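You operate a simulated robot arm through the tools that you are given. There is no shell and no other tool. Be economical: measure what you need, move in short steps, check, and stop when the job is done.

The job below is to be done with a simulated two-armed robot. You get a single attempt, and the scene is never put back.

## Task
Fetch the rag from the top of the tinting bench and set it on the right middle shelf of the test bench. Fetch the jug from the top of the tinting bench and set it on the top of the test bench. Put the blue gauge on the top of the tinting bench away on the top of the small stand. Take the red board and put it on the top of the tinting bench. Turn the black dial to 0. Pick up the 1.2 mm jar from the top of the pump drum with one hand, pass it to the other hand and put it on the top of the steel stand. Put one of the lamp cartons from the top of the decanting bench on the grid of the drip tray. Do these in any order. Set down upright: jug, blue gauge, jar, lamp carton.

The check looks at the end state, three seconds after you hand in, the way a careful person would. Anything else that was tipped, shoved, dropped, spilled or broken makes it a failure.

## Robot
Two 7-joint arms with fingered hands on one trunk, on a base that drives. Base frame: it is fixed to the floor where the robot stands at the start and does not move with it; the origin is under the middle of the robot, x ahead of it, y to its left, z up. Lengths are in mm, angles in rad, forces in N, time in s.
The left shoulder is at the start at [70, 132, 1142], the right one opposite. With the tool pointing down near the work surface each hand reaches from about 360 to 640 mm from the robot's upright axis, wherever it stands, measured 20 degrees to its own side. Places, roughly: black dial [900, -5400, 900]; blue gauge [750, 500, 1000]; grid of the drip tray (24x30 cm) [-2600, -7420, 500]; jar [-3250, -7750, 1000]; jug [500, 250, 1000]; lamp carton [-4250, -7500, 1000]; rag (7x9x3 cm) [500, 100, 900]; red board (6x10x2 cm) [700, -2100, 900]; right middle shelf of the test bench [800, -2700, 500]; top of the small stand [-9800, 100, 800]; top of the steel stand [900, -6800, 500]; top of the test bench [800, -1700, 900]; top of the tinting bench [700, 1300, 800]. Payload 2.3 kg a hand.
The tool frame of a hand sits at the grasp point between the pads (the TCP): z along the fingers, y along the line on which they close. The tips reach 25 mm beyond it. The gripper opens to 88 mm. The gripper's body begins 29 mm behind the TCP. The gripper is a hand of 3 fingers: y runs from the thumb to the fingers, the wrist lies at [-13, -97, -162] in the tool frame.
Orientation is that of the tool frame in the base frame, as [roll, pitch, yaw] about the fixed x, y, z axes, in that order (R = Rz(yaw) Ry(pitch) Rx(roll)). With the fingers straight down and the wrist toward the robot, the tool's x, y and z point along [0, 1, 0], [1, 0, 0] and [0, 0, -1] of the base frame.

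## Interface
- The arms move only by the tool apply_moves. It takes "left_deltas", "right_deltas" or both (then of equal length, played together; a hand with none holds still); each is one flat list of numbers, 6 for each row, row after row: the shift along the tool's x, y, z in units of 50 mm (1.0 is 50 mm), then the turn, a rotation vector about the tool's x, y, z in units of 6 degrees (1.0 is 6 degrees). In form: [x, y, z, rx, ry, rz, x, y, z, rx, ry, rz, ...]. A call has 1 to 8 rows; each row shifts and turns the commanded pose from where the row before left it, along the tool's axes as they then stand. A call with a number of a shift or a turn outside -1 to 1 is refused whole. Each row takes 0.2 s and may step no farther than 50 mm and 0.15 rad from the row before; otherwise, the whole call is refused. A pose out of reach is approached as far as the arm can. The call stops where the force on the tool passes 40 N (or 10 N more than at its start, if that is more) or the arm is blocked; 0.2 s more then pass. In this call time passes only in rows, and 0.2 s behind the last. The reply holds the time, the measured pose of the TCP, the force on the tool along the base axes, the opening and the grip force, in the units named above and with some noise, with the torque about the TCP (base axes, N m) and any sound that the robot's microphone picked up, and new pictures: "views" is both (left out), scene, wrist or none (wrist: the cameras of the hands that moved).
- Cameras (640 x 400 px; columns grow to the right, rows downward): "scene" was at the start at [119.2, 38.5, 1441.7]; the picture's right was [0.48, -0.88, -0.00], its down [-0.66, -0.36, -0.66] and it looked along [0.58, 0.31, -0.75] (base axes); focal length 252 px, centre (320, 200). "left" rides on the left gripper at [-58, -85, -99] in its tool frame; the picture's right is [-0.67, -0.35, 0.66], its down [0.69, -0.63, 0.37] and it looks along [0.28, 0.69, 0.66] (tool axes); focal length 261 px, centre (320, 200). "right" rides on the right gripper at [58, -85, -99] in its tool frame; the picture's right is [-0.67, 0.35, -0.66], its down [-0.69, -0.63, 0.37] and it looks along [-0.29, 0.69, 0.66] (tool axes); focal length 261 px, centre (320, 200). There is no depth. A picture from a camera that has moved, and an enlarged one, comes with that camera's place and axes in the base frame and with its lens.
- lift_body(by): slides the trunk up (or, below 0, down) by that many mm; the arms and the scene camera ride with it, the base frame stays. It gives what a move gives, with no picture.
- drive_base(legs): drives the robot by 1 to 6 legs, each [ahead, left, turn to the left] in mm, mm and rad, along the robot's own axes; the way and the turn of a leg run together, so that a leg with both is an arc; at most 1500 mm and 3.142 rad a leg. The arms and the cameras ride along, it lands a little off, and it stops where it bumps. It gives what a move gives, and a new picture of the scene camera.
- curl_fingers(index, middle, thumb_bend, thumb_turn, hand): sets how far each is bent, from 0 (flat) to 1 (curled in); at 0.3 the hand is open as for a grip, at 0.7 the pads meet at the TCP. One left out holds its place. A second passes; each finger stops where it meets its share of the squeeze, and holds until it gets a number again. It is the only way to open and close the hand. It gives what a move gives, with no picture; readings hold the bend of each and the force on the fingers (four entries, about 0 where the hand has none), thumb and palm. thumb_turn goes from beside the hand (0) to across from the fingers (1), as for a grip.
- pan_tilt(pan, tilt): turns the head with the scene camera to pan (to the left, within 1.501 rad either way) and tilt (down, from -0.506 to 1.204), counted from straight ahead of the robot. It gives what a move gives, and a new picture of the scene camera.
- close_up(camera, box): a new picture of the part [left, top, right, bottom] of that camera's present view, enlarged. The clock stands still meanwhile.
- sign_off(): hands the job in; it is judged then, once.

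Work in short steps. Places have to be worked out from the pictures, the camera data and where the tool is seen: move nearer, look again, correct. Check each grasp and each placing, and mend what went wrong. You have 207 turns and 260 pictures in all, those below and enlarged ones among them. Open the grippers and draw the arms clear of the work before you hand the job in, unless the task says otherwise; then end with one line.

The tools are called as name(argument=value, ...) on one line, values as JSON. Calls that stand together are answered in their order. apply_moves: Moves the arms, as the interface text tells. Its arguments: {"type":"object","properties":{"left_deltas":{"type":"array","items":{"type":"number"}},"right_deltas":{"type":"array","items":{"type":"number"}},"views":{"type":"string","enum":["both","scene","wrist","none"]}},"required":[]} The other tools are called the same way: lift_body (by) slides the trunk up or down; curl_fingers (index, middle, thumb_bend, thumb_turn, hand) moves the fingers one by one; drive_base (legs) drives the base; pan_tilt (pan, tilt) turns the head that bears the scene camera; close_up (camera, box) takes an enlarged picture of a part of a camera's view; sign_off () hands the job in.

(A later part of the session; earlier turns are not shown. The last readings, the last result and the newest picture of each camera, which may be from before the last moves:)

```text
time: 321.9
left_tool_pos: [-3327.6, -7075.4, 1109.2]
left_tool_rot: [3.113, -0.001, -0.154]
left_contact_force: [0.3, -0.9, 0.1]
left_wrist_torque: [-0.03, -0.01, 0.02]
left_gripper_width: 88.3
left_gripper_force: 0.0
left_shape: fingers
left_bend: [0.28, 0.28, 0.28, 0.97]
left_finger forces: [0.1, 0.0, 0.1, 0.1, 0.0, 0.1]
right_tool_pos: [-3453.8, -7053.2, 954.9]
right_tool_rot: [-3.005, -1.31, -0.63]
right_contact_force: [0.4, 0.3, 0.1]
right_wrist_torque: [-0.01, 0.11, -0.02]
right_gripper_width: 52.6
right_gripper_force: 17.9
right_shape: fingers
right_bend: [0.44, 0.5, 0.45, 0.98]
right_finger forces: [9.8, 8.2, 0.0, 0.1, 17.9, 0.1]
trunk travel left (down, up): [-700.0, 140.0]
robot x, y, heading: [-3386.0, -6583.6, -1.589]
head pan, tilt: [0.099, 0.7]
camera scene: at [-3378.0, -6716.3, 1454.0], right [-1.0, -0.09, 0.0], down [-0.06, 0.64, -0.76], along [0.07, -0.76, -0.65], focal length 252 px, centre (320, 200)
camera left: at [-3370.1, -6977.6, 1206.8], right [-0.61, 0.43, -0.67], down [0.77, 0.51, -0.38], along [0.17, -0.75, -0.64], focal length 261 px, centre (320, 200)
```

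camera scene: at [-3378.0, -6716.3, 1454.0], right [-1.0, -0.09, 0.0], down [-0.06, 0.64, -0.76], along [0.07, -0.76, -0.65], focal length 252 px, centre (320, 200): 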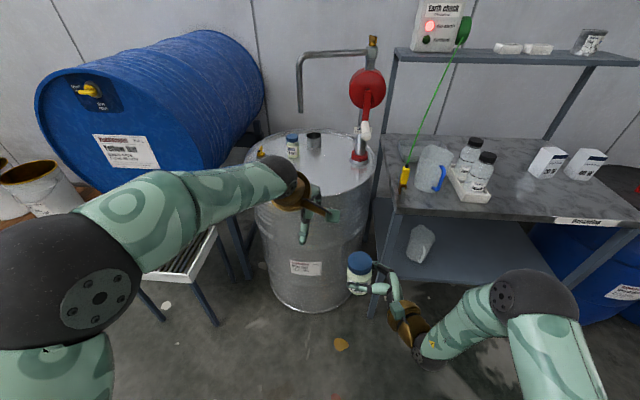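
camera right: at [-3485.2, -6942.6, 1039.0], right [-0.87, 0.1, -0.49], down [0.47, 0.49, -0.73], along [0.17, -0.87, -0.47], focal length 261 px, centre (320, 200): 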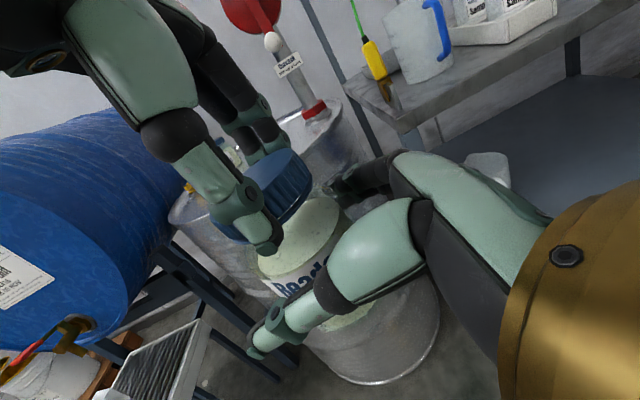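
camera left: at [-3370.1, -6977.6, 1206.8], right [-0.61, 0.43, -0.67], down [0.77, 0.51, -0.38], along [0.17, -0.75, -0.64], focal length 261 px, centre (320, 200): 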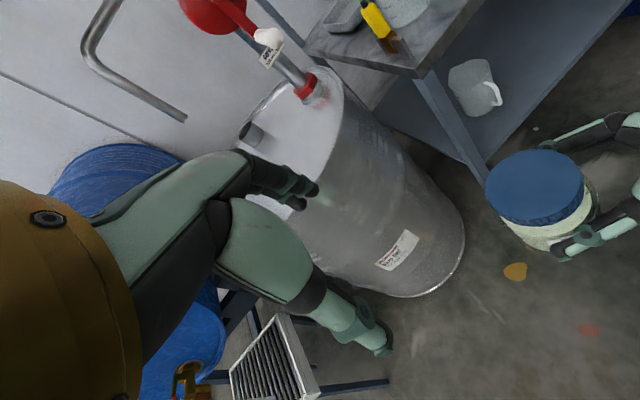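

Hand-over done; the right hand holds the jar upright. I raise the left hand, then travel toward the steel stand.

apply_moves(left_deltas=[0, -0.5, -0.8, 0, 0, 0, 0, -0.5, -0.8, 0, 0, 0], views="none")

drive_base(legs=[[-700, 0, 0], [0, 0, 1.589], [1500, 0, 0], [1500, 0, 0], [0, -450, 0]])

pan_tilt(pan=-0.35, tilt=0.4)

```text
time: 322.5
left_tool_pos: [-3320.3, -7020.7, 1190.0]
left_tool_rot: [3.114, 0.001, -0.155]
left_contact_force: [-0.1, -0.1, 0.7]
left_wrist_torque: [0.02, 0.01, 0.03]
left_gripper_width: 88.8
left_gripper_force: 0.1
left_shape: fingers
left_bend: [0.28, 0.28, 0.28, 0.97]
left_finger forces: [0.1, 0.1, 0.0, 0.1, 0.1, 0.1]
right_tool_pos: [-3454.5, -7051.3, 955.3]
right_tool_rot: [-3.01, -1.31, -0.627]
right_contact_force: [0.2, 0.5, 0.7]
right_wrist_torque: [-0.01, 0.11, 0.0]
right_gripper_width: 52.7
right_gripper_force: 18.1
right_shape: fingers
right_bend: [0.44, 0.5, 0.45, 0.98]
right_finger forces: [9.8, 8.1, 0.0, 0.0, 17.9, 0.0]
trunk travel left (down, up): [-700.0, 140.0]
robot x, y, heading: [-3385.7, -6580.9, -1.585]
head pan, tilt: [0.099, 0.7]
```

```text
time: 346.6
left_tool_pos: [78.3, -6168.3, 1188.8]
left_tool_rot: [3.113, 0.0, 1.468]
left_contact_force: [-0.1, 0.2, 0.0]
left_wrist_torque: [-0.01, -0.03, 0.01]
left_gripper_width: 88.2
left_gripper_force: 0.0
left_shape: fingers
left_bend: [0.28, 0.28, 0.28, 0.97]
left_finger forces: [0.0, 0.0, 0.1, 0.0, 0.0, 0.0]
right_tool_pos: [114.2, -6300.0, 955.1]
right_tool_rot: [-3.009, -1.31, 0.992]
right_contact_force: [-1.0, -0.8, 0.7]
right_wrist_torque: [-0.1, 0.06, -0.02]
right_gripper_width: 52.2
right_gripper_force: 17.3
right_shape: fingers
right_bend: [0.44, 0.51, 0.45, 0.98]
right_finger forces: [9.4, 8.0, 0.0, 0.0, 17.3, 0.0]
trunk travel left (down, up): [-700.0, 140.0]
robot x, y, heading: [-359.7, -6255.1, 0.04]
head pan, tilt: [0.099, 0.7]
camera scene: at [-224.2, -6240.2, 1454.0], right [0.14, -0.99, 0.0], down [-0.64, -0.09, -0.76], along [0.76, 0.1, -0.65], focal length 252 px, centre (320, 200)
```

scene: 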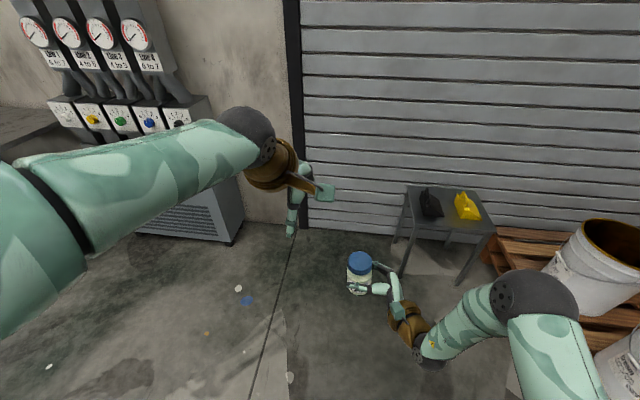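

```text
time: 347.6
left_tool_pos: [77.1, -6167.2, 1188.6]
left_tool_rot: [3.115, 0.0, 1.467]
left_contact_force: [-0.2, 0.4, -1.1]
left_wrist_torque: [-0.01, 0.02, -0.02]
left_gripper_width: 88.4
left_gripper_force: 0.1
left_shape: fingers
left_bend: [0.28, 0.28, 0.28, 0.97]
left_finger forces: [0.0, 0.0, 0.0, 0.0, 0.0, 0.1]
right_tool_pos: [114.6, -6301.4, 954.0]
right_tool_rot: [-2.998, -1.312, 0.981]
right_contact_force: [0.3, 0.4, 0.0]
right_wrist_torque: [-0.13, 0.05, 0.02]
right_gripper_width: 52.4
right_gripper_force: 16.6
right_shape: fingers
right_bend: [0.44, 0.51, 0.45, 0.98]
right_finger forces: [9.5, 8.2, 0.0, 0.0, 17.5, 0.0]
trunk travel left (down, up): [-700.0, 140.0]
robot x, y, heading: [-359.3, -6250.8, 0.034]
head pan, tilt: [-0.351, 0.4]
camera scene: at [-220.1, -6282.0, 1480.8], right [-0.31, -0.95, 0.0], down [-0.37, 0.12, -0.92], along [0.88, -0.28, -0.39], focal length 252 px, centre (320, 200)
```

scene: 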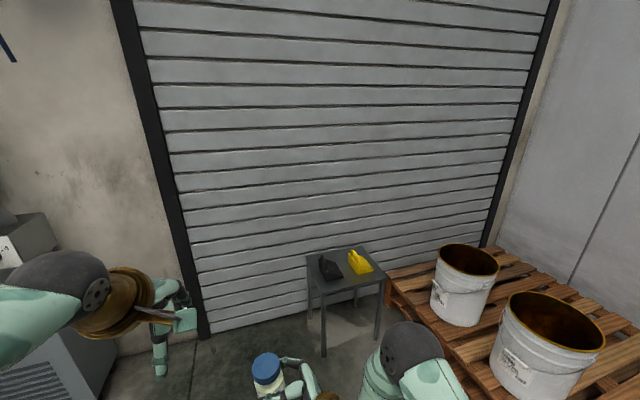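

close_up(camera="scene", box=[290, 230, 410, 310])

```text
5.00 times, centred on (350, 270) of scene
camera zoom: at [-220.1, -6282.0, 1480.8], right [-0.31, -0.95, 0.0], down [-0.37, 0.12, -0.92], along [0.88, -0.28, -0.39], focal length 1263 px, centre (170, -150)
```

zoom: 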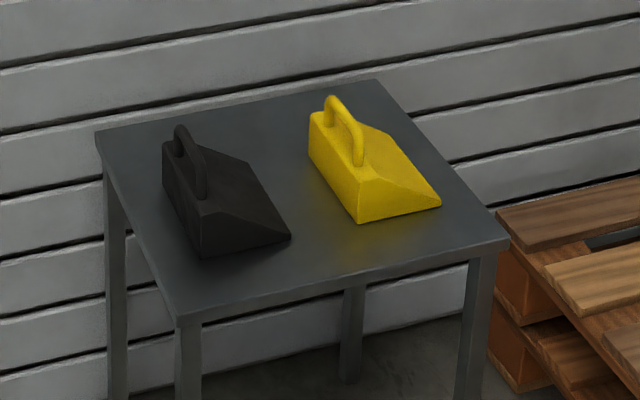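

Stand top spans x 770–1117, y −7003…−6605 with two boxes whose fronts are at x≈852. I'll set the jar in the free front strip at ≈(808,−6720), coming in with heading −0.55 so the fingers open along the strip. Moving to standoff and lowering the trunk.

drive_base(legs=[[0, 0, -0.584], [616, 214, 0]])

lift_body(by=-375)

pan_tilt(pan=-0.2, tilt=0.7)

```text
time: 352.8
left_tool_pos: [688.5, -6558.5, 1189.8]
left_tool_rot: [3.114, -0.003, 0.882]
left_contact_force: [0.2, -0.4, -0.1]
left_wrist_torque: [0.0, 0.04, 0.03]
left_gripper_width: 88.6
left_gripper_force: 0.0
left_shape: fingers
left_bend: [0.28, 0.28, 0.28, 0.97]
left_finger forces: [0.1, 0.1, 0.0, 0.1, 0.1, 0.0]
right_tool_pos: [645.7, -6689.8, 953.6]
right_tool_rot: [-3.005, -1.311, 0.405]
right_contact_force: [-0.7, 0.8, -0.5]
right_wrist_torque: [-0.12, 0.08, -0.01]
right_gripper_width: 52.4
right_gripper_force: 16.6
right_shape: fingers
right_bend: [0.45, 0.51, 0.45, 0.98]
right_finger forces: [9.3, 7.9, 0.0, 0.0, 17.2, 0.1]
trunk travel left (down, up): [-700.0, 140.0]
robot x, y, heading: [272.2, -6393.0, -0.546]
head pan, tilt: [-0.351, 0.4]
camera scene: at [376.1, -6489.1, 1481.0], right [-0.78, -0.62, 0.0], down [-0.24, 0.3, -0.92], along [0.57, -0.72, -0.39], focal length 252 px, centre (320, 200)
```

scene: 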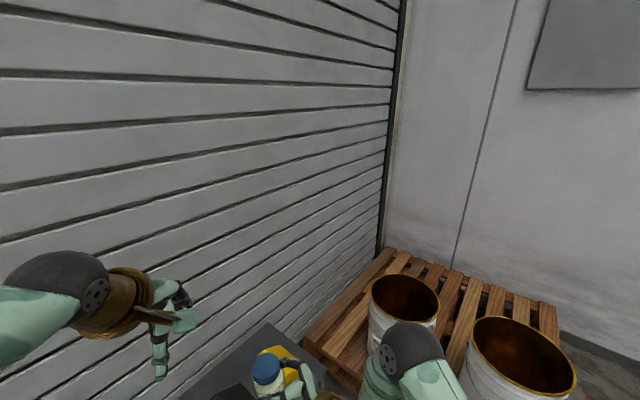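

```text
time: 356.4
left_tool_pos: [689.0, -6558.3, 813.2]
left_tool_rot: [3.115, 0.001, 0.883]
left_contact_force: [0.0, -0.4, 0.4]
left_wrist_torque: [-0.03, -0.02, 0.0]
left_gripper_width: 88.6
left_gripper_force: 0.1
left_shape: fingers
left_bend: [0.28, 0.28, 0.28, 0.97]
left_finger forces: [0.0, 0.1, 0.0, 0.0, 0.0, 0.0]
right_tool_pos: [646.4, -6689.8, 578.5]
right_tool_rot: [-3.0, -1.312, 0.401]
right_contact_force: [0.5, -0.2, 0.5]
right_wrist_torque: [-0.08, 0.08, -0.03]
right_gripper_width: 51.8
right_gripper_force: 17.3
right_shape: fingers
right_bend: [0.45, 0.51, 0.45, 0.98]
right_finger forces: [9.2, 8.1, 0.0, 0.1, 17.4, 0.1]
trunk travel left (down, up): [-325.0, 515.0]
robot x, y, heading: [278.2, -6389.9, -0.542]
head pan, tilt: [-0.351, 0.4]
```

```text
time: 357.2
left_tool_pos: [688.9, -6558.1, 814.3]
left_tool_rot: [3.113, 0.001, 0.882]
left_contact_force: [0.4, -1.2, 0.5]
left_wrist_torque: [-0.01, -0.01, 0.01]
left_gripper_width: 88.5
left_gripper_force: 0.0
left_shape: fingers
left_bend: [0.28, 0.28, 0.28, 0.97]
left_finger forces: [0.1, 0.1, 0.0, 0.0, 0.0, 0.0]
right_tool_pos: [645.9, -6689.7, 579.0]
right_tool_rot: [-3.002, -1.312, 0.403]
right_contact_force: [-0.1, 0.2, 0.4]
right_wrist_torque: [-0.07, 0.08, -0.01]
right_gripper_width: 52.1
right_gripper_force: 17.1
right_shape: fingers
right_bend: [0.45, 0.51, 0.45, 0.98]
right_finger forces: [9.3, 8.1, 0.0, 0.1, 17.3, 0.0]
trunk travel left (down, up): [-325.0, 515.0]
robot x, y, heading: [274.3, -6391.2, -0.542]
head pan, tilt: [-0.201, 0.7]
camera scene: at [381.3, -6474.3, 1079.1], right [-0.68, -0.73, 0.0], down [-0.47, 0.44, -0.76], along [0.56, -0.52, -0.65], focal length 252 px, centre (320, 200)
```

scene: 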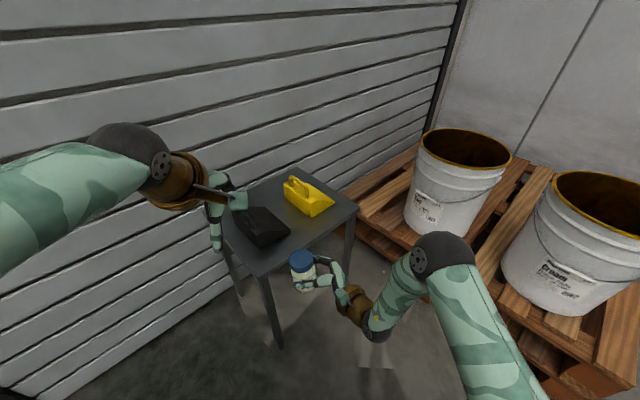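

Gap between boxes is y −6767…−6858; target jar at (810,−6800). I drive the last (155,−121) mm with the jar ~36 mm above the stand.

drive_base(legs=[[195, -24, 0]])

close_up(camera="right", box=[0, 0, 640, 400])

```text
time: 358.8
left_tool_pos: [845.9, -6681.0, 814.9]
left_tool_rot: [3.114, -0.002, 0.884]
left_contact_force: [0.6, -0.2, 0.3]
left_wrist_torque: [-0.02, -0.03, 0.0]
left_gripper_width: 88.3
left_gripper_force: 0.1
left_shape: fingers
left_bend: [0.28, 0.28, 0.28, 0.97]
left_finger forces: [0.1, 0.0, 0.0, 0.1, 0.0, 0.0]
right_tool_pos: [803.4, -6812.0, 579.2]
right_tool_rot: [-3.008, -1.313, 0.41]
right_contact_force: [0.7, 0.7, -0.3]
right_wrist_torque: [-0.06, 0.1, 0.01]
right_gripper_width: 52.3
right_gripper_force: 17.8
right_shape: fingers
right_bend: [0.45, 0.52, 0.44, 0.98]
right_finger forces: [9.2, 8.8, 0.0, 0.1, 17.7, 0.0]
trunk travel left (down, up): [-325.0, 515.0]
robot x, y, heading: [429.8, -6513.7, -0.546]
head pan, tilt: [-0.201, 0.7]
camera scene: at [538.0, -6597.0, 1079.0], right [-0.68, -0.74, 0.0], down [-0.47, 0.44, -0.76], along [0.56, -0.52, -0.65], focal length 252 px, centre (320, 200)
```

scene: 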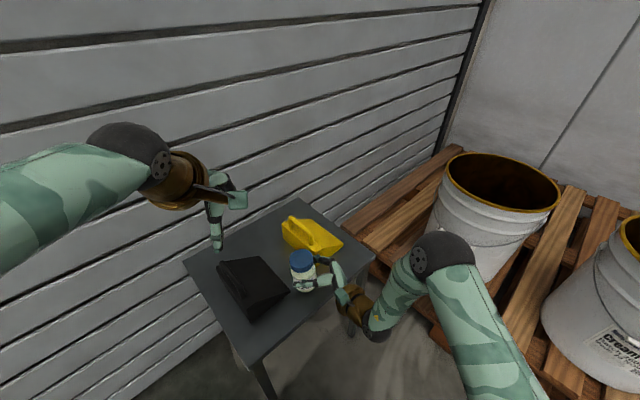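

```text
1.00 times, centred on (320, 200) of right (not enlarged: the box is as wide or as high as the picture)
camera zoom: at [692.0, -6783.5, 664.1], right [-0.52, -0.7, -0.49], down [-0.18, 0.66, -0.73], along [0.83, -0.29, -0.47], focal length 261 px, centre (320, 200)
```

zoom: 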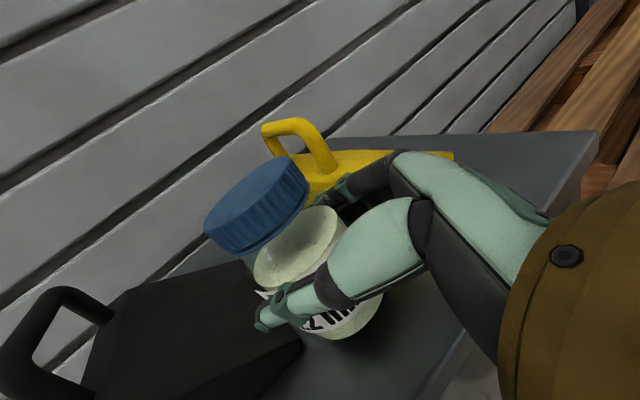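

Projection shows the jar spot is clear of both boxes and the stand edge. Lower by trunk in steps.

lift_body(by=-28)

lift_body(by=-5)

lift_body(by=-4)

close_up(camera="right", box=[160, 100, 480, 380])

```text
time: 359.5
left_tool_pos: [841.1, -6677.0, 789.2]
left_tool_rot: [3.108, -0.002, 0.885]
left_contact_force: [0.0, 0.3, -0.2]
left_wrist_torque: [0.01, 0.0, 0.0]
left_gripper_width: 88.3
left_gripper_force: 0.0
left_shape: fingers
left_bend: [0.28, 0.28, 0.28, 0.97]
left_finger forces: [0.1, 0.0, 0.1, 0.0, 0.0, 0.0]
right_tool_pos: [801.3, -6811.0, 556.3]
right_tool_rot: [-3.044, -1.323, 0.444]
right_contact_force: [2.7, -4.7, 26.8]
right_wrist_torque: [0.0, -0.53, -0.01]
right_gripper_width: 53.3
right_gripper_force: 18.2
right_shape: fingers
right_bend: [0.43, 0.51, 0.45, 0.92]
right_finger forces: [10.7, 10.2, 0.0, 0.0, 15.4, 0.1]
trunk travel left (down, up): [-297.0, 543.0]
robot x, y, heading: [433.7, -6515.7, -0.543]
head pan, tilt: [-0.201, 0.7]
```

```text
time: 360.1
left_tool_pos: [842.7, -6678.7, 783.0]
left_tool_rot: [3.108, -0.001, 0.886]
left_contact_force: [-0.3, 0.0, -0.5]
left_wrist_torque: [-0.02, -0.02, 0.03]
left_gripper_width: 88.6
left_gripper_force: 0.1
left_shape: fingers
left_bend: [0.28, 0.28, 0.28, 0.97]
left_finger forces: [0.0, 0.0, 0.1, 0.1, 0.1, 0.0]
right_tool_pos: [801.6, -6810.5, 550.1]
right_tool_rot: [-3.03, -1.318, 0.43]
right_contact_force: [3.9, -6.0, 24.8]
right_wrist_torque: [-0.01, -0.55, -0.07]
right_gripper_width: 53.4
right_gripper_force: 18.1
right_shape: fingers
right_bend: [0.43, 0.5, 0.45, 0.92]
right_finger forces: [11.0, 10.5, 0.0, 0.1, 15.0, 0.0]
trunk travel left (down, up): [-292.0, 548.0]
robot x, y, heading: [431.7, -6512.6, -0.543]
head pan, tilt: [-0.201, 0.7]
```

```text
time: 360.6
left_tool_pos: [842.7, -6677.6, 779.7]
left_tool_rot: [3.109, -0.001, 0.885]
left_contact_force: [-1.5, -0.8, 0.2]
left_wrist_torque: [-0.01, 0.01, 0.01]
left_gripper_width: 88.4
left_gripper_force: 0.0
left_shape: fingers
left_bend: [0.28, 0.28, 0.28, 0.97]
left_finger forces: [0.1, 0.0, 0.0, 0.0, 0.0, 0.0]
right_tool_pos: [800.1, -6810.5, 546.3]
right_tool_rot: [-3.034, -1.316, 0.433]
right_contact_force: [4.8, -4.7, 24.1]
right_wrist_torque: [-0.01, -0.55, -0.05]
right_gripper_width: 53.6
right_gripper_force: 18.0
right_shape: fingers
right_bend: [0.43, 0.5, 0.45, 0.92]
right_finger forces: [11.1, 10.5, 0.0, 0.1, 14.8, 0.1]
trunk travel left (down, up): [-288.0, 552.0]
robot x, y, heading: [431.8, -6512.1, -0.543]
head pan, tilt: [-0.201, 0.7]
```

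```text
1.43 times, centred on (320, 240) of right
camera zoom: at [689.5, -6781.7, 629.6], right [-0.52, -0.7, -0.49], down [-0.18, 0.65, -0.74], along [0.84, -0.29, -0.46], focal length 372 px, centre (320, 143)
```

zoom: 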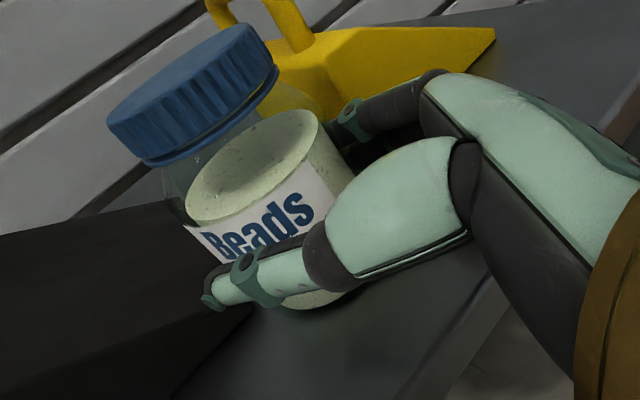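

The jar is in contact with the stand. I check the scene view before releasing.

close_up(camera="scene", box=[210, 190, 390, 340])

```text
2.67 times, centred on (300, 265) of scene
camera zoom: at [533.4, -6593.8, 1042.8], right [-0.68, -0.74, 0.0], down [-0.47, 0.43, -0.77], along [0.56, -0.52, -0.64], focal length 673 px, centre (373, 27)
```

zoom: 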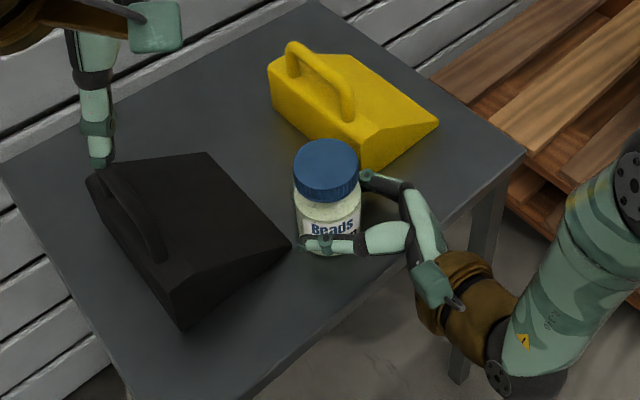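

The jar stands upright between the boxes. I relieve the downward load (raise 6 mm), open gently, then withdraw along the hand's axis.

lift_body(by=6)

curl_fingers(hand="right", index=0.38, middle=0.4, thumb_bend=0.37)

close_up(camera="scene", box=[210, 190, 390, 340])

```text
time: 361.1
left_tool_pos: [844.2, -6678.7, 784.6]
left_tool_rot: [3.111, 0.001, 0.885]
left_contact_force: [0.4, 0.4, 0.9]
left_wrist_torque: [-0.02, -0.01, -0.02]
left_gripper_width: 88.4
left_gripper_force: 0.1
left_shape: fingers
left_bend: [0.28, 0.28, 0.28, 0.97]
left_finger forces: [0.0, 0.1, 0.0, 0.0, 0.1, 0.0]
right_tool_pos: [801.8, -6811.0, 548.3]
right_tool_rot: [-3.009, -1.311, 0.409]
right_contact_force: [3.0, -1.7, 9.1]
right_wrist_torque: [-0.08, -0.24, -0.06]
right_gripper_width: 53.1
right_gripper_force: 18.2
right_shape: fingers
right_bend: [0.43, 0.5, 0.45, 0.93]
right_finger forces: [10.1, 10.0, 0.0, 0.1, 16.8, 0.0]
trunk travel left (down, up): [-294.0, 546.0]
robot x, y, heading: [434.0, -6516.6, -0.544]
head pan, tilt: [-0.201, 0.7]
```

```text
time: 362.1
left_tool_pos: [844.0, -6679.5, 782.4]
left_tool_rot: [3.111, 0.0, 0.884]
left_contact_force: [-0.2, 0.7, 0.0]
left_wrist_torque: [0.0, 0.0, -0.03]
left_gripper_width: 88.7
left_gripper_force: 0.1
left_shape: fingers
left_bend: [0.28, 0.28, 0.28, 0.97]
left_finger forces: [0.1, 0.0, 0.0, 0.0, 0.1, 0.0]
right_tool_pos: [801.0, -6811.4, 549.1]
right_tool_rot: [-3.005, -1.312, 0.406]
right_contact_force: [-3.2, 2.5, -3.0]
right_wrist_torque: [0.08, 0.05, -0.03]
right_gripper_width: 69.7
right_gripper_force: 1.7
right_shape: fingers
right_bend: [0.38, 0.42, 0.36, 0.98]
right_finger forces: [0.1, 2.9, 0.0, 0.0, 1.0, 0.0]
trunk travel left (down, up): [-294.0, 546.0]
robot x, y, heading: [432.7, -6509.8, -0.54]
head pan, tilt: [-0.201, 0.7]
```

```text
2.67 times, centred on (300, 265) of scene
camera zoom: at [536.3, -6595.8, 1048.3], right [-0.68, -0.74, 0.0], down [-0.47, 0.44, -0.76], along [0.56, -0.52, -0.64], focal length 673 px, centre (373, 27)
```

zoom: 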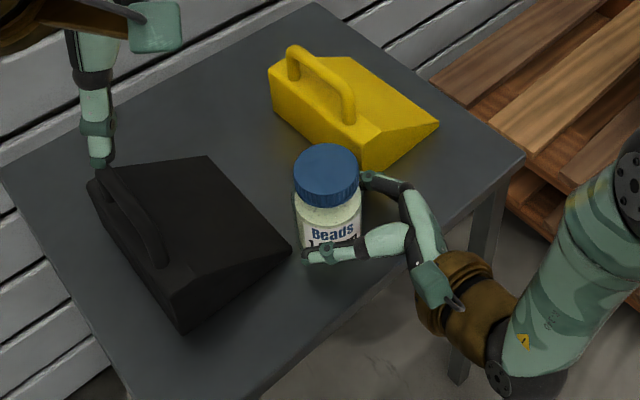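

A fingertip still touches lightly. I open a little more before withdrawing.

curl_fingers(hand="right", index=0.35, middle=0.35, thumb_bend=0.33)

close_up(camera="right", box=[160, 60, 480, 380])

```text
time: 363.1
left_tool_pos: [844.7, -6679.0, 784.7]
left_tool_rot: [3.112, 0.0, 0.885]
left_contact_force: [0.9, 0.8, 0.2]
left_wrist_torque: [0.03, -0.01, -0.02]
left_gripper_width: 88.5
left_gripper_force: 0.0
left_shape: fingers
left_bend: [0.28, 0.28, 0.28, 0.97]
left_finger forces: [0.1, 0.0, 0.0, 0.0, 0.1, 0.0]
right_tool_pos: [803.2, -6812.3, 550.1]
right_tool_rot: [-3.011, -1.314, 0.411]
right_contact_force: [-1.9, 2.4, -0.5]
right_wrist_torque: [0.04, 0.07, -0.04]
right_gripper_width: 75.6
right_gripper_force: 1.6
right_shape: fingers
right_bend: [0.35, 0.37, 0.33, 0.98]
right_finger forces: [0.0, 2.7, 0.0, 0.1, 0.0, 0.0]
trunk travel left (down, up): [-294.0, 546.0]
robot x, y, heading: [432.5, -6514.8, -0.545]
head pan, tilt: [-0.201, 0.7]
```

```text
1.25 times, centred on (320, 220) of right
camera zoom: at [691.1, -6782.8, 633.8], right [-0.52, -0.7, -0.49], down [-0.18, 0.65, -0.73], along [0.83, -0.29, -0.47], focal length 326 px, centre (320, 175)
```

zoom: 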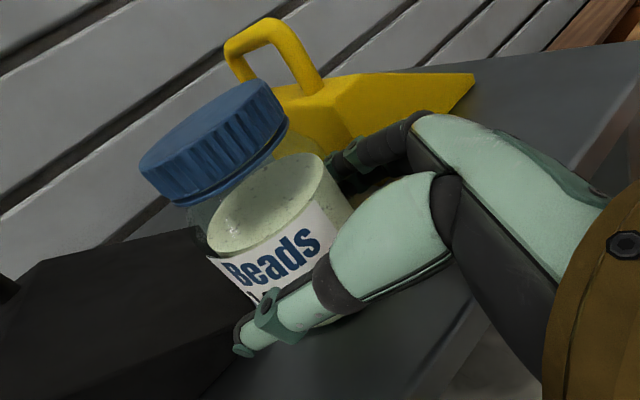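

The middle finger's back touches the yellow box, so I close it slightly and withdraw along the hand axis.

curl_fingers(hand="right", index=0.41, middle=0.43, thumb_bend=0.33)

apply_moves(right_deltas=[0, -0.08, -0.2, 0, 0, 0, 0, 0, -0.4, 0, 0, 0, 0, 0, -0.6, 0, 0, 0], views="wrist")

```text
time: 364.1
left_tool_pos: [845.4, -6679.3, 784.0]
left_tool_rot: [3.112, 0.0, 0.886]
left_contact_force: [0.6, -0.1, -0.6]
left_wrist_torque: [0.01, 0.0, 0.01]
left_gripper_width: 88.5
left_gripper_force: 0.0
left_shape: fingers
left_bend: [0.28, 0.28, 0.28, 0.97]
left_finger forces: [0.0, 0.1, 0.0, 0.0, 0.0, 0.1]
right_tool_pos: [801.6, -6812.0, 549.2]
right_tool_rot: [-3.006, -1.313, 0.408]
right_contact_force: [0.2, 1.2, 0.3]
right_wrist_torque: [0.0, 0.04, 0.04]
right_gripper_width: 70.0
right_gripper_force: 0.0
right_shape: fingers
right_bend: [0.41, 0.43, 0.33, 0.98]
right_finger forces: [0.0, 0.1, 0.0, 0.0, 0.1, 0.0]
trunk travel left (down, up): [-294.0, 546.0]
robot x, y, heading: [431.0, -6511.8, -0.544]
head pan, tilt: [-0.201, 0.7]
```

```text
time: 364.9
left_tool_pos: [844.3, -6679.9, 784.4]
left_tool_rot: [3.112, -0.002, 0.884]
left_contact_force: [0.4, 0.2, -0.3]
left_wrist_torque: [-0.03, -0.03, 0.01]
left_gripper_width: 88.6
left_gripper_force: 0.1
left_shape: fingers
left_bend: [0.28, 0.28, 0.28, 0.97]
left_finger forces: [0.1, 0.1, 0.1, 0.0, 0.0, 0.0]
right_tool_pos: [750.2, -6838.3, 564.8]
right_tool_rot: [-3.005, -1.314, 0.407]
right_contact_force: [0.0, -0.3, -0.5]
right_wrist_torque: [0.0, 0.0, 0.03]
right_gripper_width: 70.1
right_gripper_force: 0.1
right_shape: fingers
right_bend: [0.41, 0.43, 0.33, 0.98]
right_finger forces: [0.1, 0.0, 0.1, 0.0, 0.0, 0.0]
trunk travel left (down, up): [-294.0, 546.0]
robot x, y, heading: [432.5, -6516.0, -0.537]
head pan, tilt: [-0.201, 0.7]
camera right: at [639.0, -6810.0, 648.9], right [-0.52, -0.7, -0.49], down [-0.18, 0.65, -0.73], along [0.83, -0.29, -0.47], focal length 261 px, centre (320, 200)
```

right: 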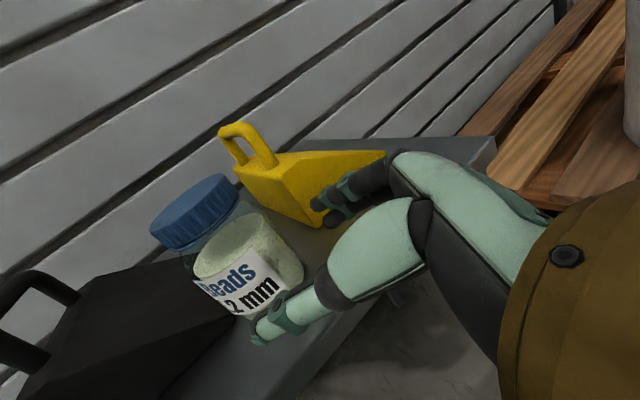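

Jar stands free. I back away from the stand, raise the trunk and look back to verify.

drive_base(legs=[[-368, -163, 0]])

lift_body(by=406)

close_up(camera="scene", box=[160, 100, 480, 300])

```text
time: 367.4
left_tool_pos: [443.5, -6626.7, 783.8]
left_tool_rot: [3.112, -0.001, 0.884]
left_contact_force: [-0.1, 0.2, -0.5]
left_wrist_torque: [0.0, 0.01, 0.04]
left_gripper_width: 88.4
left_gripper_force: 0.0
left_shape: fingers
left_bend: [0.28, 0.28, 0.28, 0.97]
left_finger forces: [0.1, 0.0, 0.0, 0.0, 0.0, 0.0]
right_tool_pos: [349.2, -6785.6, 564.7]
right_tool_rot: [-3.009, -1.314, 0.409]
right_contact_force: [0.3, 0.4, -1.0]
right_wrist_torque: [-0.01, -0.02, -0.01]
right_gripper_width: 69.6
right_gripper_force: 0.1
right_shape: fingers
right_bend: [0.41, 0.43, 0.33, 0.98]
right_finger forces: [0.0, 0.0, 0.0, 0.0, 0.0, 0.0]
trunk travel left (down, up): [-294.0, 546.0]
robot x, y, heading: [32.7, -6460.6, -0.543]
head pan, tilt: [-0.201, 0.7]
camera scene: at [135.6, -6543.5, 1048.3], right [-0.68, -0.73, 0.0], down [-0.47, 0.44, -0.76], along [0.56, -0.52, -0.64], focal length 252 px, centre (320, 200)
```

scene: 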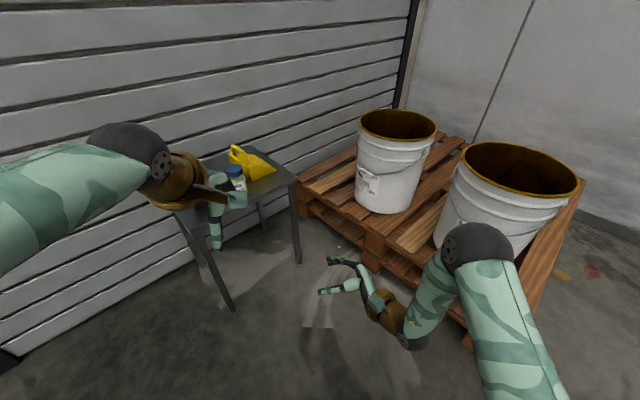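

```text
refused: 406 is not a number from -400 to 400
```

```text
2.00 times, centred on (320, 200) of scene
camera zoom: at [135.6, -6543.5, 1048.3], right [-0.68, -0.73, 0.0], down [-0.47, 0.44, -0.76], along [0.56, -0.52, -0.64], focal length 505 px, centre (320, 200)
```

zoom: 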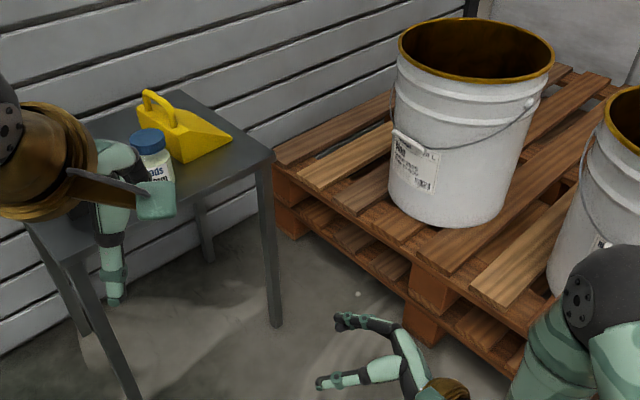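

All good. Next the gauge: drive back north to the tinting bench along the same aisle, raise the trunk.

lift_body(by=399)

drive_base(legs=[[0, 0, 0.543], [-480, 0, 0], [0, 1500, 0], [0, 1500, 0], [0, 1500, 0], [0, 1500, 0]])

drive_base(legs=[[0, 760, 0], [330, 0, 0]])

pan_tilt(pan=0.2, tilt=0.6)

```text
time: 371.3
left_tool_pos: [443.5, -6628.5, 1182.5]
left_tool_rot: [3.111, -0.001, 0.885]
left_contact_force: [-0.2, -0.6, 0.4]
left_wrist_torque: [0.01, 0.0, 0.0]
left_gripper_width: 88.6
left_gripper_force: 0.1
left_shape: fingers
left_bend: [0.28, 0.28, 0.28, 0.97]
left_finger forces: [0.1, 0.0, 0.0, 0.1, 0.1, 0.1]
right_tool_pos: [349.1, -6786.5, 964.4]
right_tool_rot: [-3.015, -1.313, 0.413]
right_contact_force: [0.3, -0.4, 0.2]
right_wrist_torque: [-0.01, 0.01, 0.0]
right_gripper_width: 70.1
right_gripper_force: 0.0
right_shape: fingers
right_bend: [0.41, 0.43, 0.33, 0.98]
right_finger forces: [0.0, 0.0, 0.1, 0.1, 0.0, 0.1]
trunk travel left (down, up): [-693.0, 147.0]
robot x, y, heading: [28.7, -6463.2, -0.544]
head pan, tilt: [-0.201, 0.7]
```

```text
time: 403.7
left_tool_pos: [-37.6, -410.0, 1183.3]
left_tool_rot: [3.112, -0.001, 1.427]
left_contact_force: [-0.8, 0.0, 0.7]
left_wrist_torque: [0.02, 0.02, 0.02]
left_gripper_width: 88.4
left_gripper_force: 0.1
left_shape: fingers
left_bend: [0.28, 0.28, 0.28, 0.97]
left_finger forces: [0.0, 0.0, 0.0, 0.0, 0.1, 0.0]
right_tool_pos: [-35.7, -595.4, 963.1]
right_tool_rot: [-3.005, -1.313, 0.948]
right_contact_force: [-0.4, -0.2, -0.6]
right_wrist_torque: [0.0, -0.01, 0.0]
right_gripper_width: 69.7
right_gripper_force: 0.1
right_shape: fingers
right_bend: [0.41, 0.43, 0.33, 0.98]
right_finger forces: [0.1, 0.0, 0.1, 0.0, 0.0, 0.0]
trunk travel left (down, up): [-693.0, 147.0]
robot x, y, heading: [-478.0, -485.2, 0.001]
head pan, tilt: [-0.201, 0.7]
camera scene: at [-343.3, -498.7, 1447.2], right [-0.2, -0.98, 0.0], down [-0.63, 0.13, -0.76], along [0.75, -0.15, -0.64], focal length 252 px, centre (320, 200)
```

scene: 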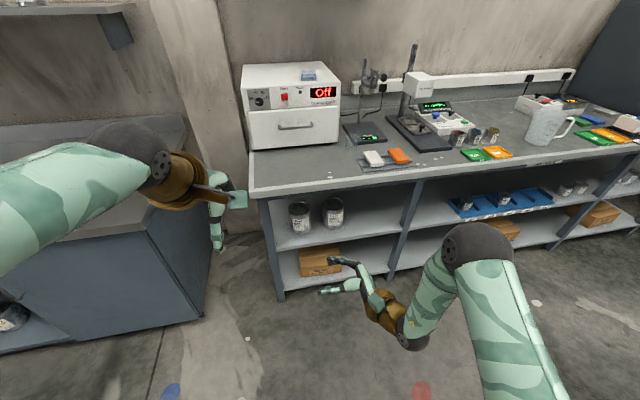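

```text
time: 409.6
left_tool_pos: [292.1, 357.4, 1184.0]
left_tool_rot: [3.111, -0.001, 1.427]
left_contact_force: [-0.2, 0.0, 0.1]
left_wrist_torque: [0.03, -0.01, 0.05]
left_gripper_width: 88.6
left_gripper_force: 0.1
left_shape: fingers
left_bend: [0.28, 0.28, 0.28, 0.97]
left_finger forces: [0.0, 0.1, 0.0, 0.1, 0.1, 0.1]
right_tool_pos: [293.6, 172.0, 964.0]
right_tool_rot: [-3.012, -1.313, 0.954]
right_contact_force: [0.2, -0.4, 0.2]
right_wrist_torque: [0.0, 0.04, -0.02]
right_gripper_width: 69.8
right_gripper_force: 0.0
right_shape: fingers
right_bend: [0.41, 0.43, 0.33, 0.98]
right_finger forces: [0.0, 0.1, 0.0, 0.0, 0.0, 0.0]
trunk travel left (down, up): [-693.0, 147.0]
robot x, y, heading: [-145.9, 286.0, -0.001]
head pan, tilt: [-0.201, 0.7]
camera scene: at [-14.6, 270.0, 1447.4], right [-0.2, -0.98, 0.0], down [-0.63, 0.13, -0.77], along [0.75, -0.16, -0.64], focal length 252 px, centre (320, 200)
```

scene: 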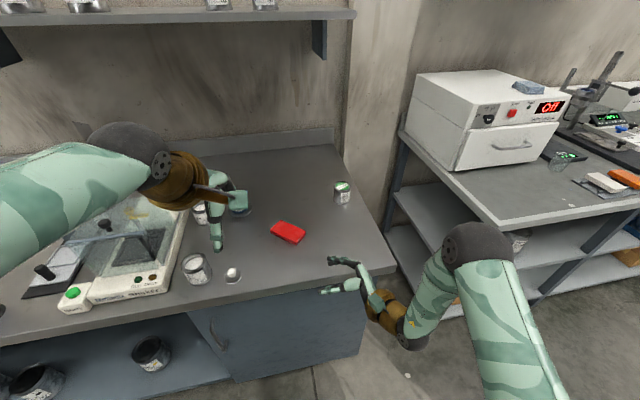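

```text
time: 410.5
left_tool_pos: [294.0, 356.4, 1181.6]
left_tool_rot: [3.112, -0.002, 1.427]
left_contact_force: [0.5, 0.6, -0.2]
left_wrist_torque: [0.03, 0.02, 0.0]
left_gripper_width: 88.4
left_gripper_force: 0.0
left_shape: fingers
left_bend: [0.28, 0.28, 0.28, 0.97]
left_finger forces: [0.1, 0.0, 0.0, 0.0, 0.1, 0.0]
right_tool_pos: [294.4, 172.2, 963.5]
right_tool_rot: [-3.015, -1.31, 0.956]
right_contact_force: [0.2, -0.6, 0.8]
right_wrist_torque: [-0.02, 0.0, 0.0]
right_gripper_width: 70.3
right_gripper_force: 0.1
right_shape: fingers
right_bend: [0.41, 0.43, 0.33, 0.98]
right_finger forces: [0.1, 0.0, 0.0, 0.1, 0.0, 0.1]
trunk travel left (down, up): [-693.0, 147.0]
robot x, y, heading: [-149.3, 285.9, 0.0]
head pan, tilt: [0.201, 0.6]
camera scene: at [-9.0, 304.4, 1455.8], right [0.19, -0.98, 0.0], down [-0.55, -0.11, -0.82], along [0.81, 0.16, -0.57], focal length 252 px, centre (320, 200)
```

scene: 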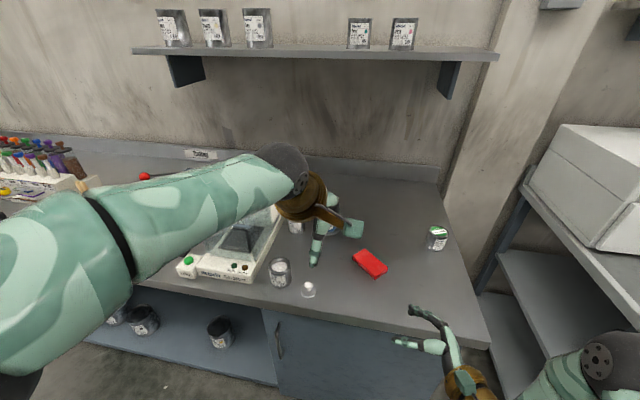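

The left hand hides the gauge; I look with the left wrist camera.

close_up(camera="left", box=[0, 0, 640, 400])

```text
1.00 times, centred on (320, 200) of left (not enlarged: the box is as wide or as high as the picture)
camera zoom: at [199.0, 312.5, 1279.8], right [-0.42, -0.61, -0.67], down [-0.51, 0.77, -0.38], along [0.75, 0.18, -0.64], focal length 261 px, centre (320, 200)
```

zoom: 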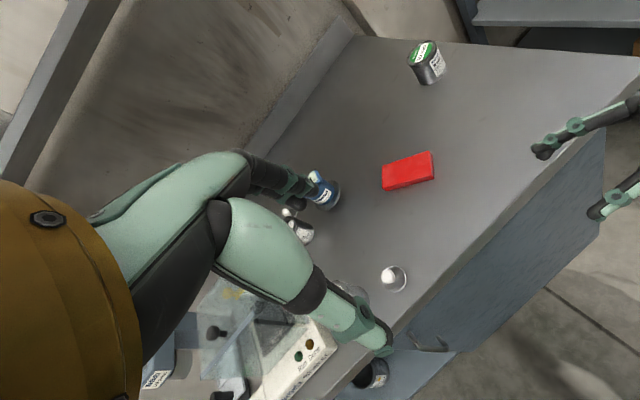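

Gauge at ≈(697,405). I drive closer and take a nearer wrist view.

drive_base(legs=[[225, 0, 0]])

apply_moves(left_deltas=[0, 0.6, 0, 0, 0, 0.9, 0, 0.6, 0.5, 0, 0, 0.9], views="wrist")

close_up(camera="left", box=[260, 120, 420, 240])

```text
time: 412.2
left_tool_pos: [515.5, 356.2, 1184.1]
left_tool_rot: [3.109, -0.003, 1.427]
left_contact_force: [-0.3, 0.1, 0.0]
left_wrist_torque: [-0.01, 0.02, -0.04]
left_gripper_width: 88.3
left_gripper_force: 0.0
left_shape: fingers
left_bend: [0.28, 0.28, 0.28, 0.97]
left_finger forces: [0.0, 0.0, 0.1, 0.2, 0.0, 0.1]
right_tool_pos: [517.3, 171.4, 964.5]
right_tool_rot: [-3.022, -1.311, 0.964]
right_contact_force: [0.0, -0.3, 0.0]
right_wrist_torque: [-0.02, -0.01, -0.02]
right_gripper_width: 70.0
right_gripper_force: 0.1
right_shape: fingers
right_bend: [0.41, 0.43, 0.33, 0.98]
right_finger forces: [0.0, 0.0, 0.0, 0.1, 0.1, 0.0]
trunk travel left (down, up): [-693.0, 147.0]
robot x, y, heading: [75.7, 283.9, 0.0]
head pan, tilt: [0.201, 0.6]
camera scene: at [211.8, 303.8, 1456.1], right [0.2, -0.98, 0.0], down [-0.55, -0.11, -0.83], along [0.81, 0.16, -0.56], focal length 252 px, centre (320, 200)
```

scene: 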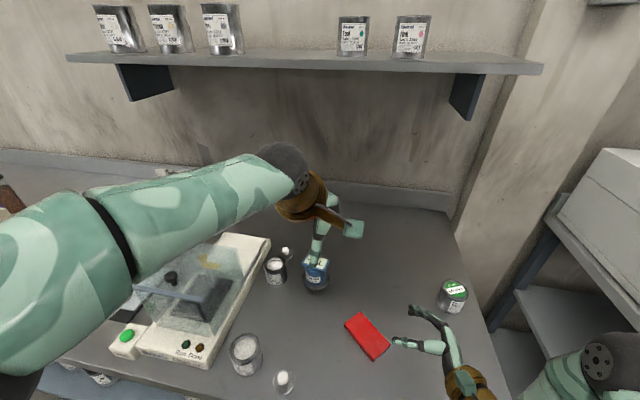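

```text
time: 412.8
left_tool_pos: [579.8, 344.9, 1158.4]
left_tool_rot: [3.116, -0.005, 1.235]
left_contact_force: [0.4, 0.3, 0.2]
left_wrist_torque: [0.04, -0.02, 0.0]
left_gripper_width: 88.6
left_gripper_force: 0.2
left_shape: fingers
left_bend: [0.28, 0.28, 0.28, 0.97]
left_finger forces: [0.0, 0.0, 0.1, 0.1, 0.0, 0.0]
right_tool_pos: [520.1, 171.3, 962.4]
right_tool_rot: [-3.008, -1.31, 0.951]
right_contact_force: [-1.0, 0.2, 0.8]
right_wrist_torque: [-0.02, 0.02, 0.02]
right_gripper_width: 69.7
right_gripper_force: 0.1
right_shape: fingers
right_bend: [0.41, 0.43, 0.33, 0.98]
right_finger forces: [0.0, 0.0, 0.0, 0.0, 0.0, 0.1]
trunk travel left (down, up): [-693.0, 147.0]
robot x, y, heading: [78.6, 285.6, 0.001]
head pan, tilt: [0.201, 0.6]
camera left: at [477.9, 319.0, 1255.3], right [-0.53, -0.52, -0.67], down [-0.36, 0.85, -0.38], along [0.77, 0.04, -0.64], focal length 261 px, centre (320, 200)
```

left: 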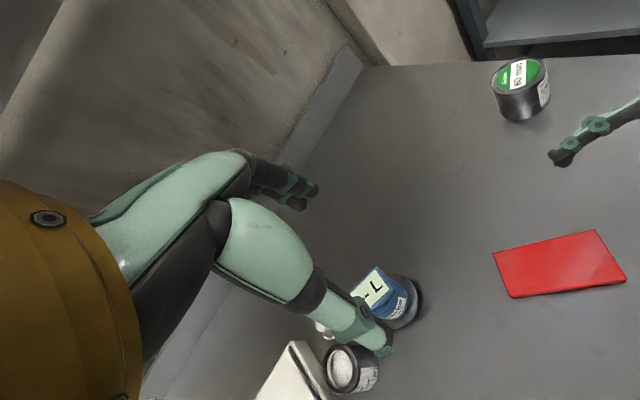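

```text
3.33 times, centred on (340, 180) of left
camera zoom: at [477.9, 319.0, 1255.3], right [-0.53, -0.52, -0.67], down [-0.36, 0.85, -0.38], along [0.77, 0.04, -0.64], focal length 869 px, centre (253, 267)
```

zoom: 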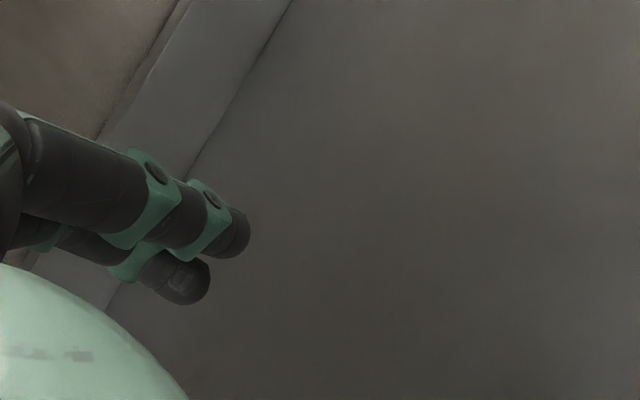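

close_up(camera="left", box=[330, 245, 450, 345])

close_up(camera="scene", box=[260, 220, 380, 310])

```text
4.00 times, centred on (390, 295) of left
camera zoom: at [477.9, 319.0, 1255.3], right [-0.53, -0.52, -0.67], down [-0.36, 0.85, -0.38], along [0.77, 0.04, -0.64], focal length 1043 px, centre (40, -180)
```

zoom: 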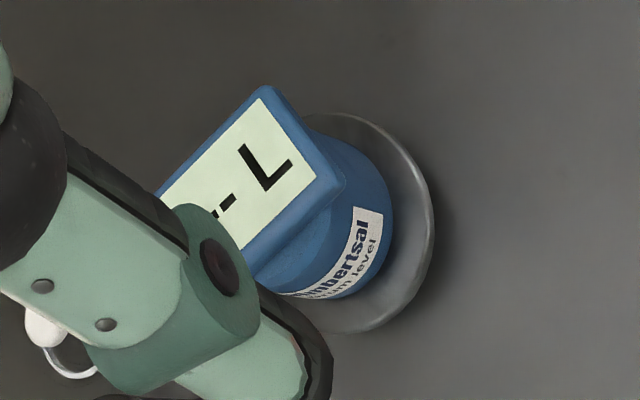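

```text
4.44 times, centred on (320, 265) of scene
camera zoom: at [216.7, 303.8, 1455.6], right [0.2, -0.98, 0.0], down [-0.56, -0.11, -0.82], along [0.81, 0.16, -0.57], focal length 1122 px, centre (320, -89)
```

zoom: 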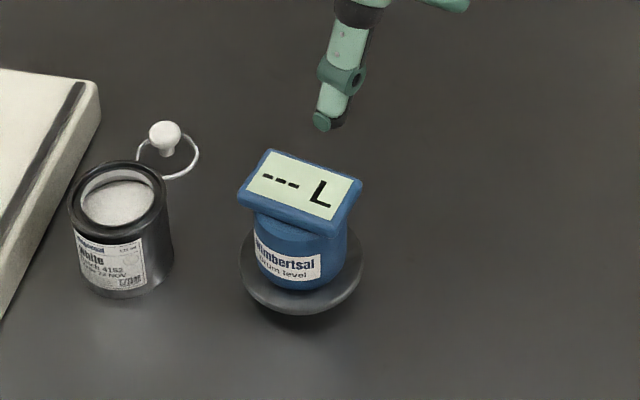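

Gauge base centre ≈(671,406), slab short axis at −11°, body Ø≈58 mm, top ≈928. I align above it and lower to z≈985 for a check.

apply_moves(left_deltas=[0, 0, 0, 0, 0, -0.7, 0, 0, 0, 0, 0, -0.7, 0.507, 0.527, 0, 0, 0, 0, 0.507, 0.527, 0, 0, 0, 0, 0.507, 0.527, 0.5, 0, 0, 0, 0, 0, 1, 0, 0, 0, 0, 0, 1, 0, 0, 0, 0, 0, 0.96, 0, 0, 0], views="wrist")

```text
time: 414.6
left_tool_pos: [662.3, 403.1, 983.4]
left_tool_rot: [3.113, -0.001, 1.384]
left_contact_force: [-1.5, 0.6, 0.8]
left_wrist_torque: [0.0, 0.04, 0.0]
left_gripper_width: 88.5
left_gripper_force: 0.1
left_shape: fingers
left_bend: [0.28, 0.28, 0.28, 0.97]
left_finger forces: [0.0, 0.0, 0.1, 0.0, 0.1, 0.0]
left hand out of reach, approached as far as the arm can: row 5
right_tool_pos: [519.9, 172.3, 962.7]
right_tool_rot: [-3.006, -1.31, 0.949]
right_contact_force: [-0.2, -0.1, -1.0]
right_wrist_torque: [0.0, 0.02, 0.03]
right_gripper_width: 69.7
right_gripper_force: 0.0
right_shape: fingers
right_bend: [0.41, 0.43, 0.33, 0.98]
right_finger forces: [0.0, 0.0, 0.0, 0.1, 0.0, 0.0]
trunk travel left (down, up): [-693.0, 147.0]
robot x, y, heading: [76.8, 286.6, -0.001]
head pan, tilt: [0.201, 0.6]
camera left: at [566.4, 363.8, 1080.1], right [-0.45, -0.6, -0.67], down [-0.48, 0.79, -0.38], along [0.75, 0.15, -0.64], focal length 261 px, centre (320, 200)
```

left: 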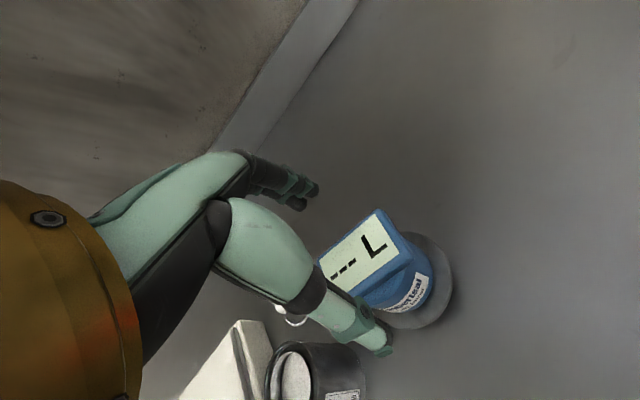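

Aligned within 10 mm; correct, descend to z≈908, and close on the body.

apply_moves(left_deltas=[0.1, 0.18, 0, 0, 0, 0, 0, 0, 0.6, 0, 0, 0, 0, 0, 0.6, 0, 0, 0, 0, 0, 0.3, 0, 0, 0], views="wrist")

curl_fingers(hand="left", index=0.7, middle=0.7, thumb_bend=0.7)

```text
time: 415.6
left_tool_pos: [673.6, 405.3, 910.1]
left_tool_rot: [3.111, -0.002, 1.383]
left_contact_force: [0.2, 0.3, -0.4]
left_wrist_torque: [0.0, 0.01, -0.01]
left_gripper_width: 88.7
left_gripper_force: 0.0
left_shape: fingers
left_bend: [0.28, 0.28, 0.28, 0.97]
left_finger forces: [0.0, 0.0, 0.1, 0.0, 0.0, 0.0]
right_tool_pos: [517.6, 171.0, 962.9]
right_tool_rot: [-3.005, -1.313, 0.949]
right_contact_force: [0.1, 0.2, -0.8]
right_wrist_torque: [0.01, 0.02, -0.01]
right_gripper_width: 70.1
right_gripper_force: 0.0
right_shape: fingers
right_bend: [0.41, 0.43, 0.33, 0.98]
right_finger forces: [0.0, 0.0, 0.1, 0.0, 0.0, 0.0]
trunk travel left (down, up): [-693.0, 147.0]
robot x, y, heading: [77.2, 286.2, -0.006]
head pan, tilt: [0.201, 0.6]
camera left: at [576.9, 365.6, 1006.8], right [-0.45, -0.6, -0.67], down [-0.48, 0.79, -0.38], along [0.75, 0.15, -0.64], focal length 261 px, centre (320, 200)
```

left: 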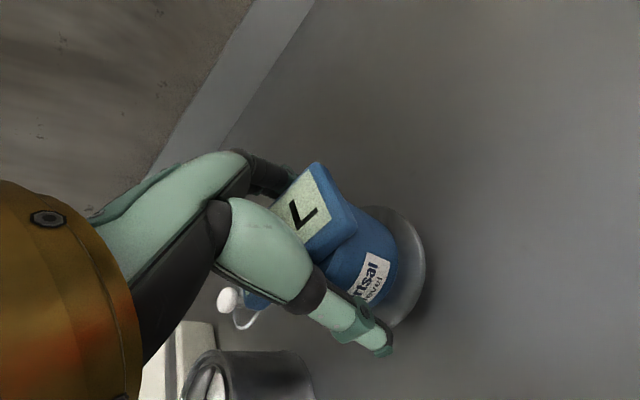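

```text
time: 416.6
left_tool_pos: [672.7, 405.9, 911.5]
left_tool_rot: [3.113, -0.001, 1.384]
left_contact_force: [0.0, 0.5, 1.7]
left_wrist_torque: [0.02, -0.12, -0.05]
left_gripper_width: 48.5
left_gripper_force: 23.0
left_shape: fingers
left_bend: [0.46, 0.53, 0.5, 0.96]
left_finger forces: [13.9, 8.7, 0.0, 0.1, 23.2, 0.0]
right_tool_pos: [519.0, 171.8, 963.4]
right_tool_rot: [-3.008, -1.313, 0.951]
right_contact_force: [-0.4, 0.3, 1.0]
right_wrist_torque: [0.01, 0.0, 0.0]
right_gripper_width: 70.1
right_gripper_force: 0.1
right_shape: fingers
right_bend: [0.41, 0.43, 0.33, 0.98]
right_finger forces: [0.0, 0.0, 0.1, 0.0, 0.0, 0.0]
trunk travel left (down, up): [-693.0, 147.0]
robot x, y, heading: [74.4, 284.6, -0.004]
head pan, tilt: [0.201, 0.6]
```

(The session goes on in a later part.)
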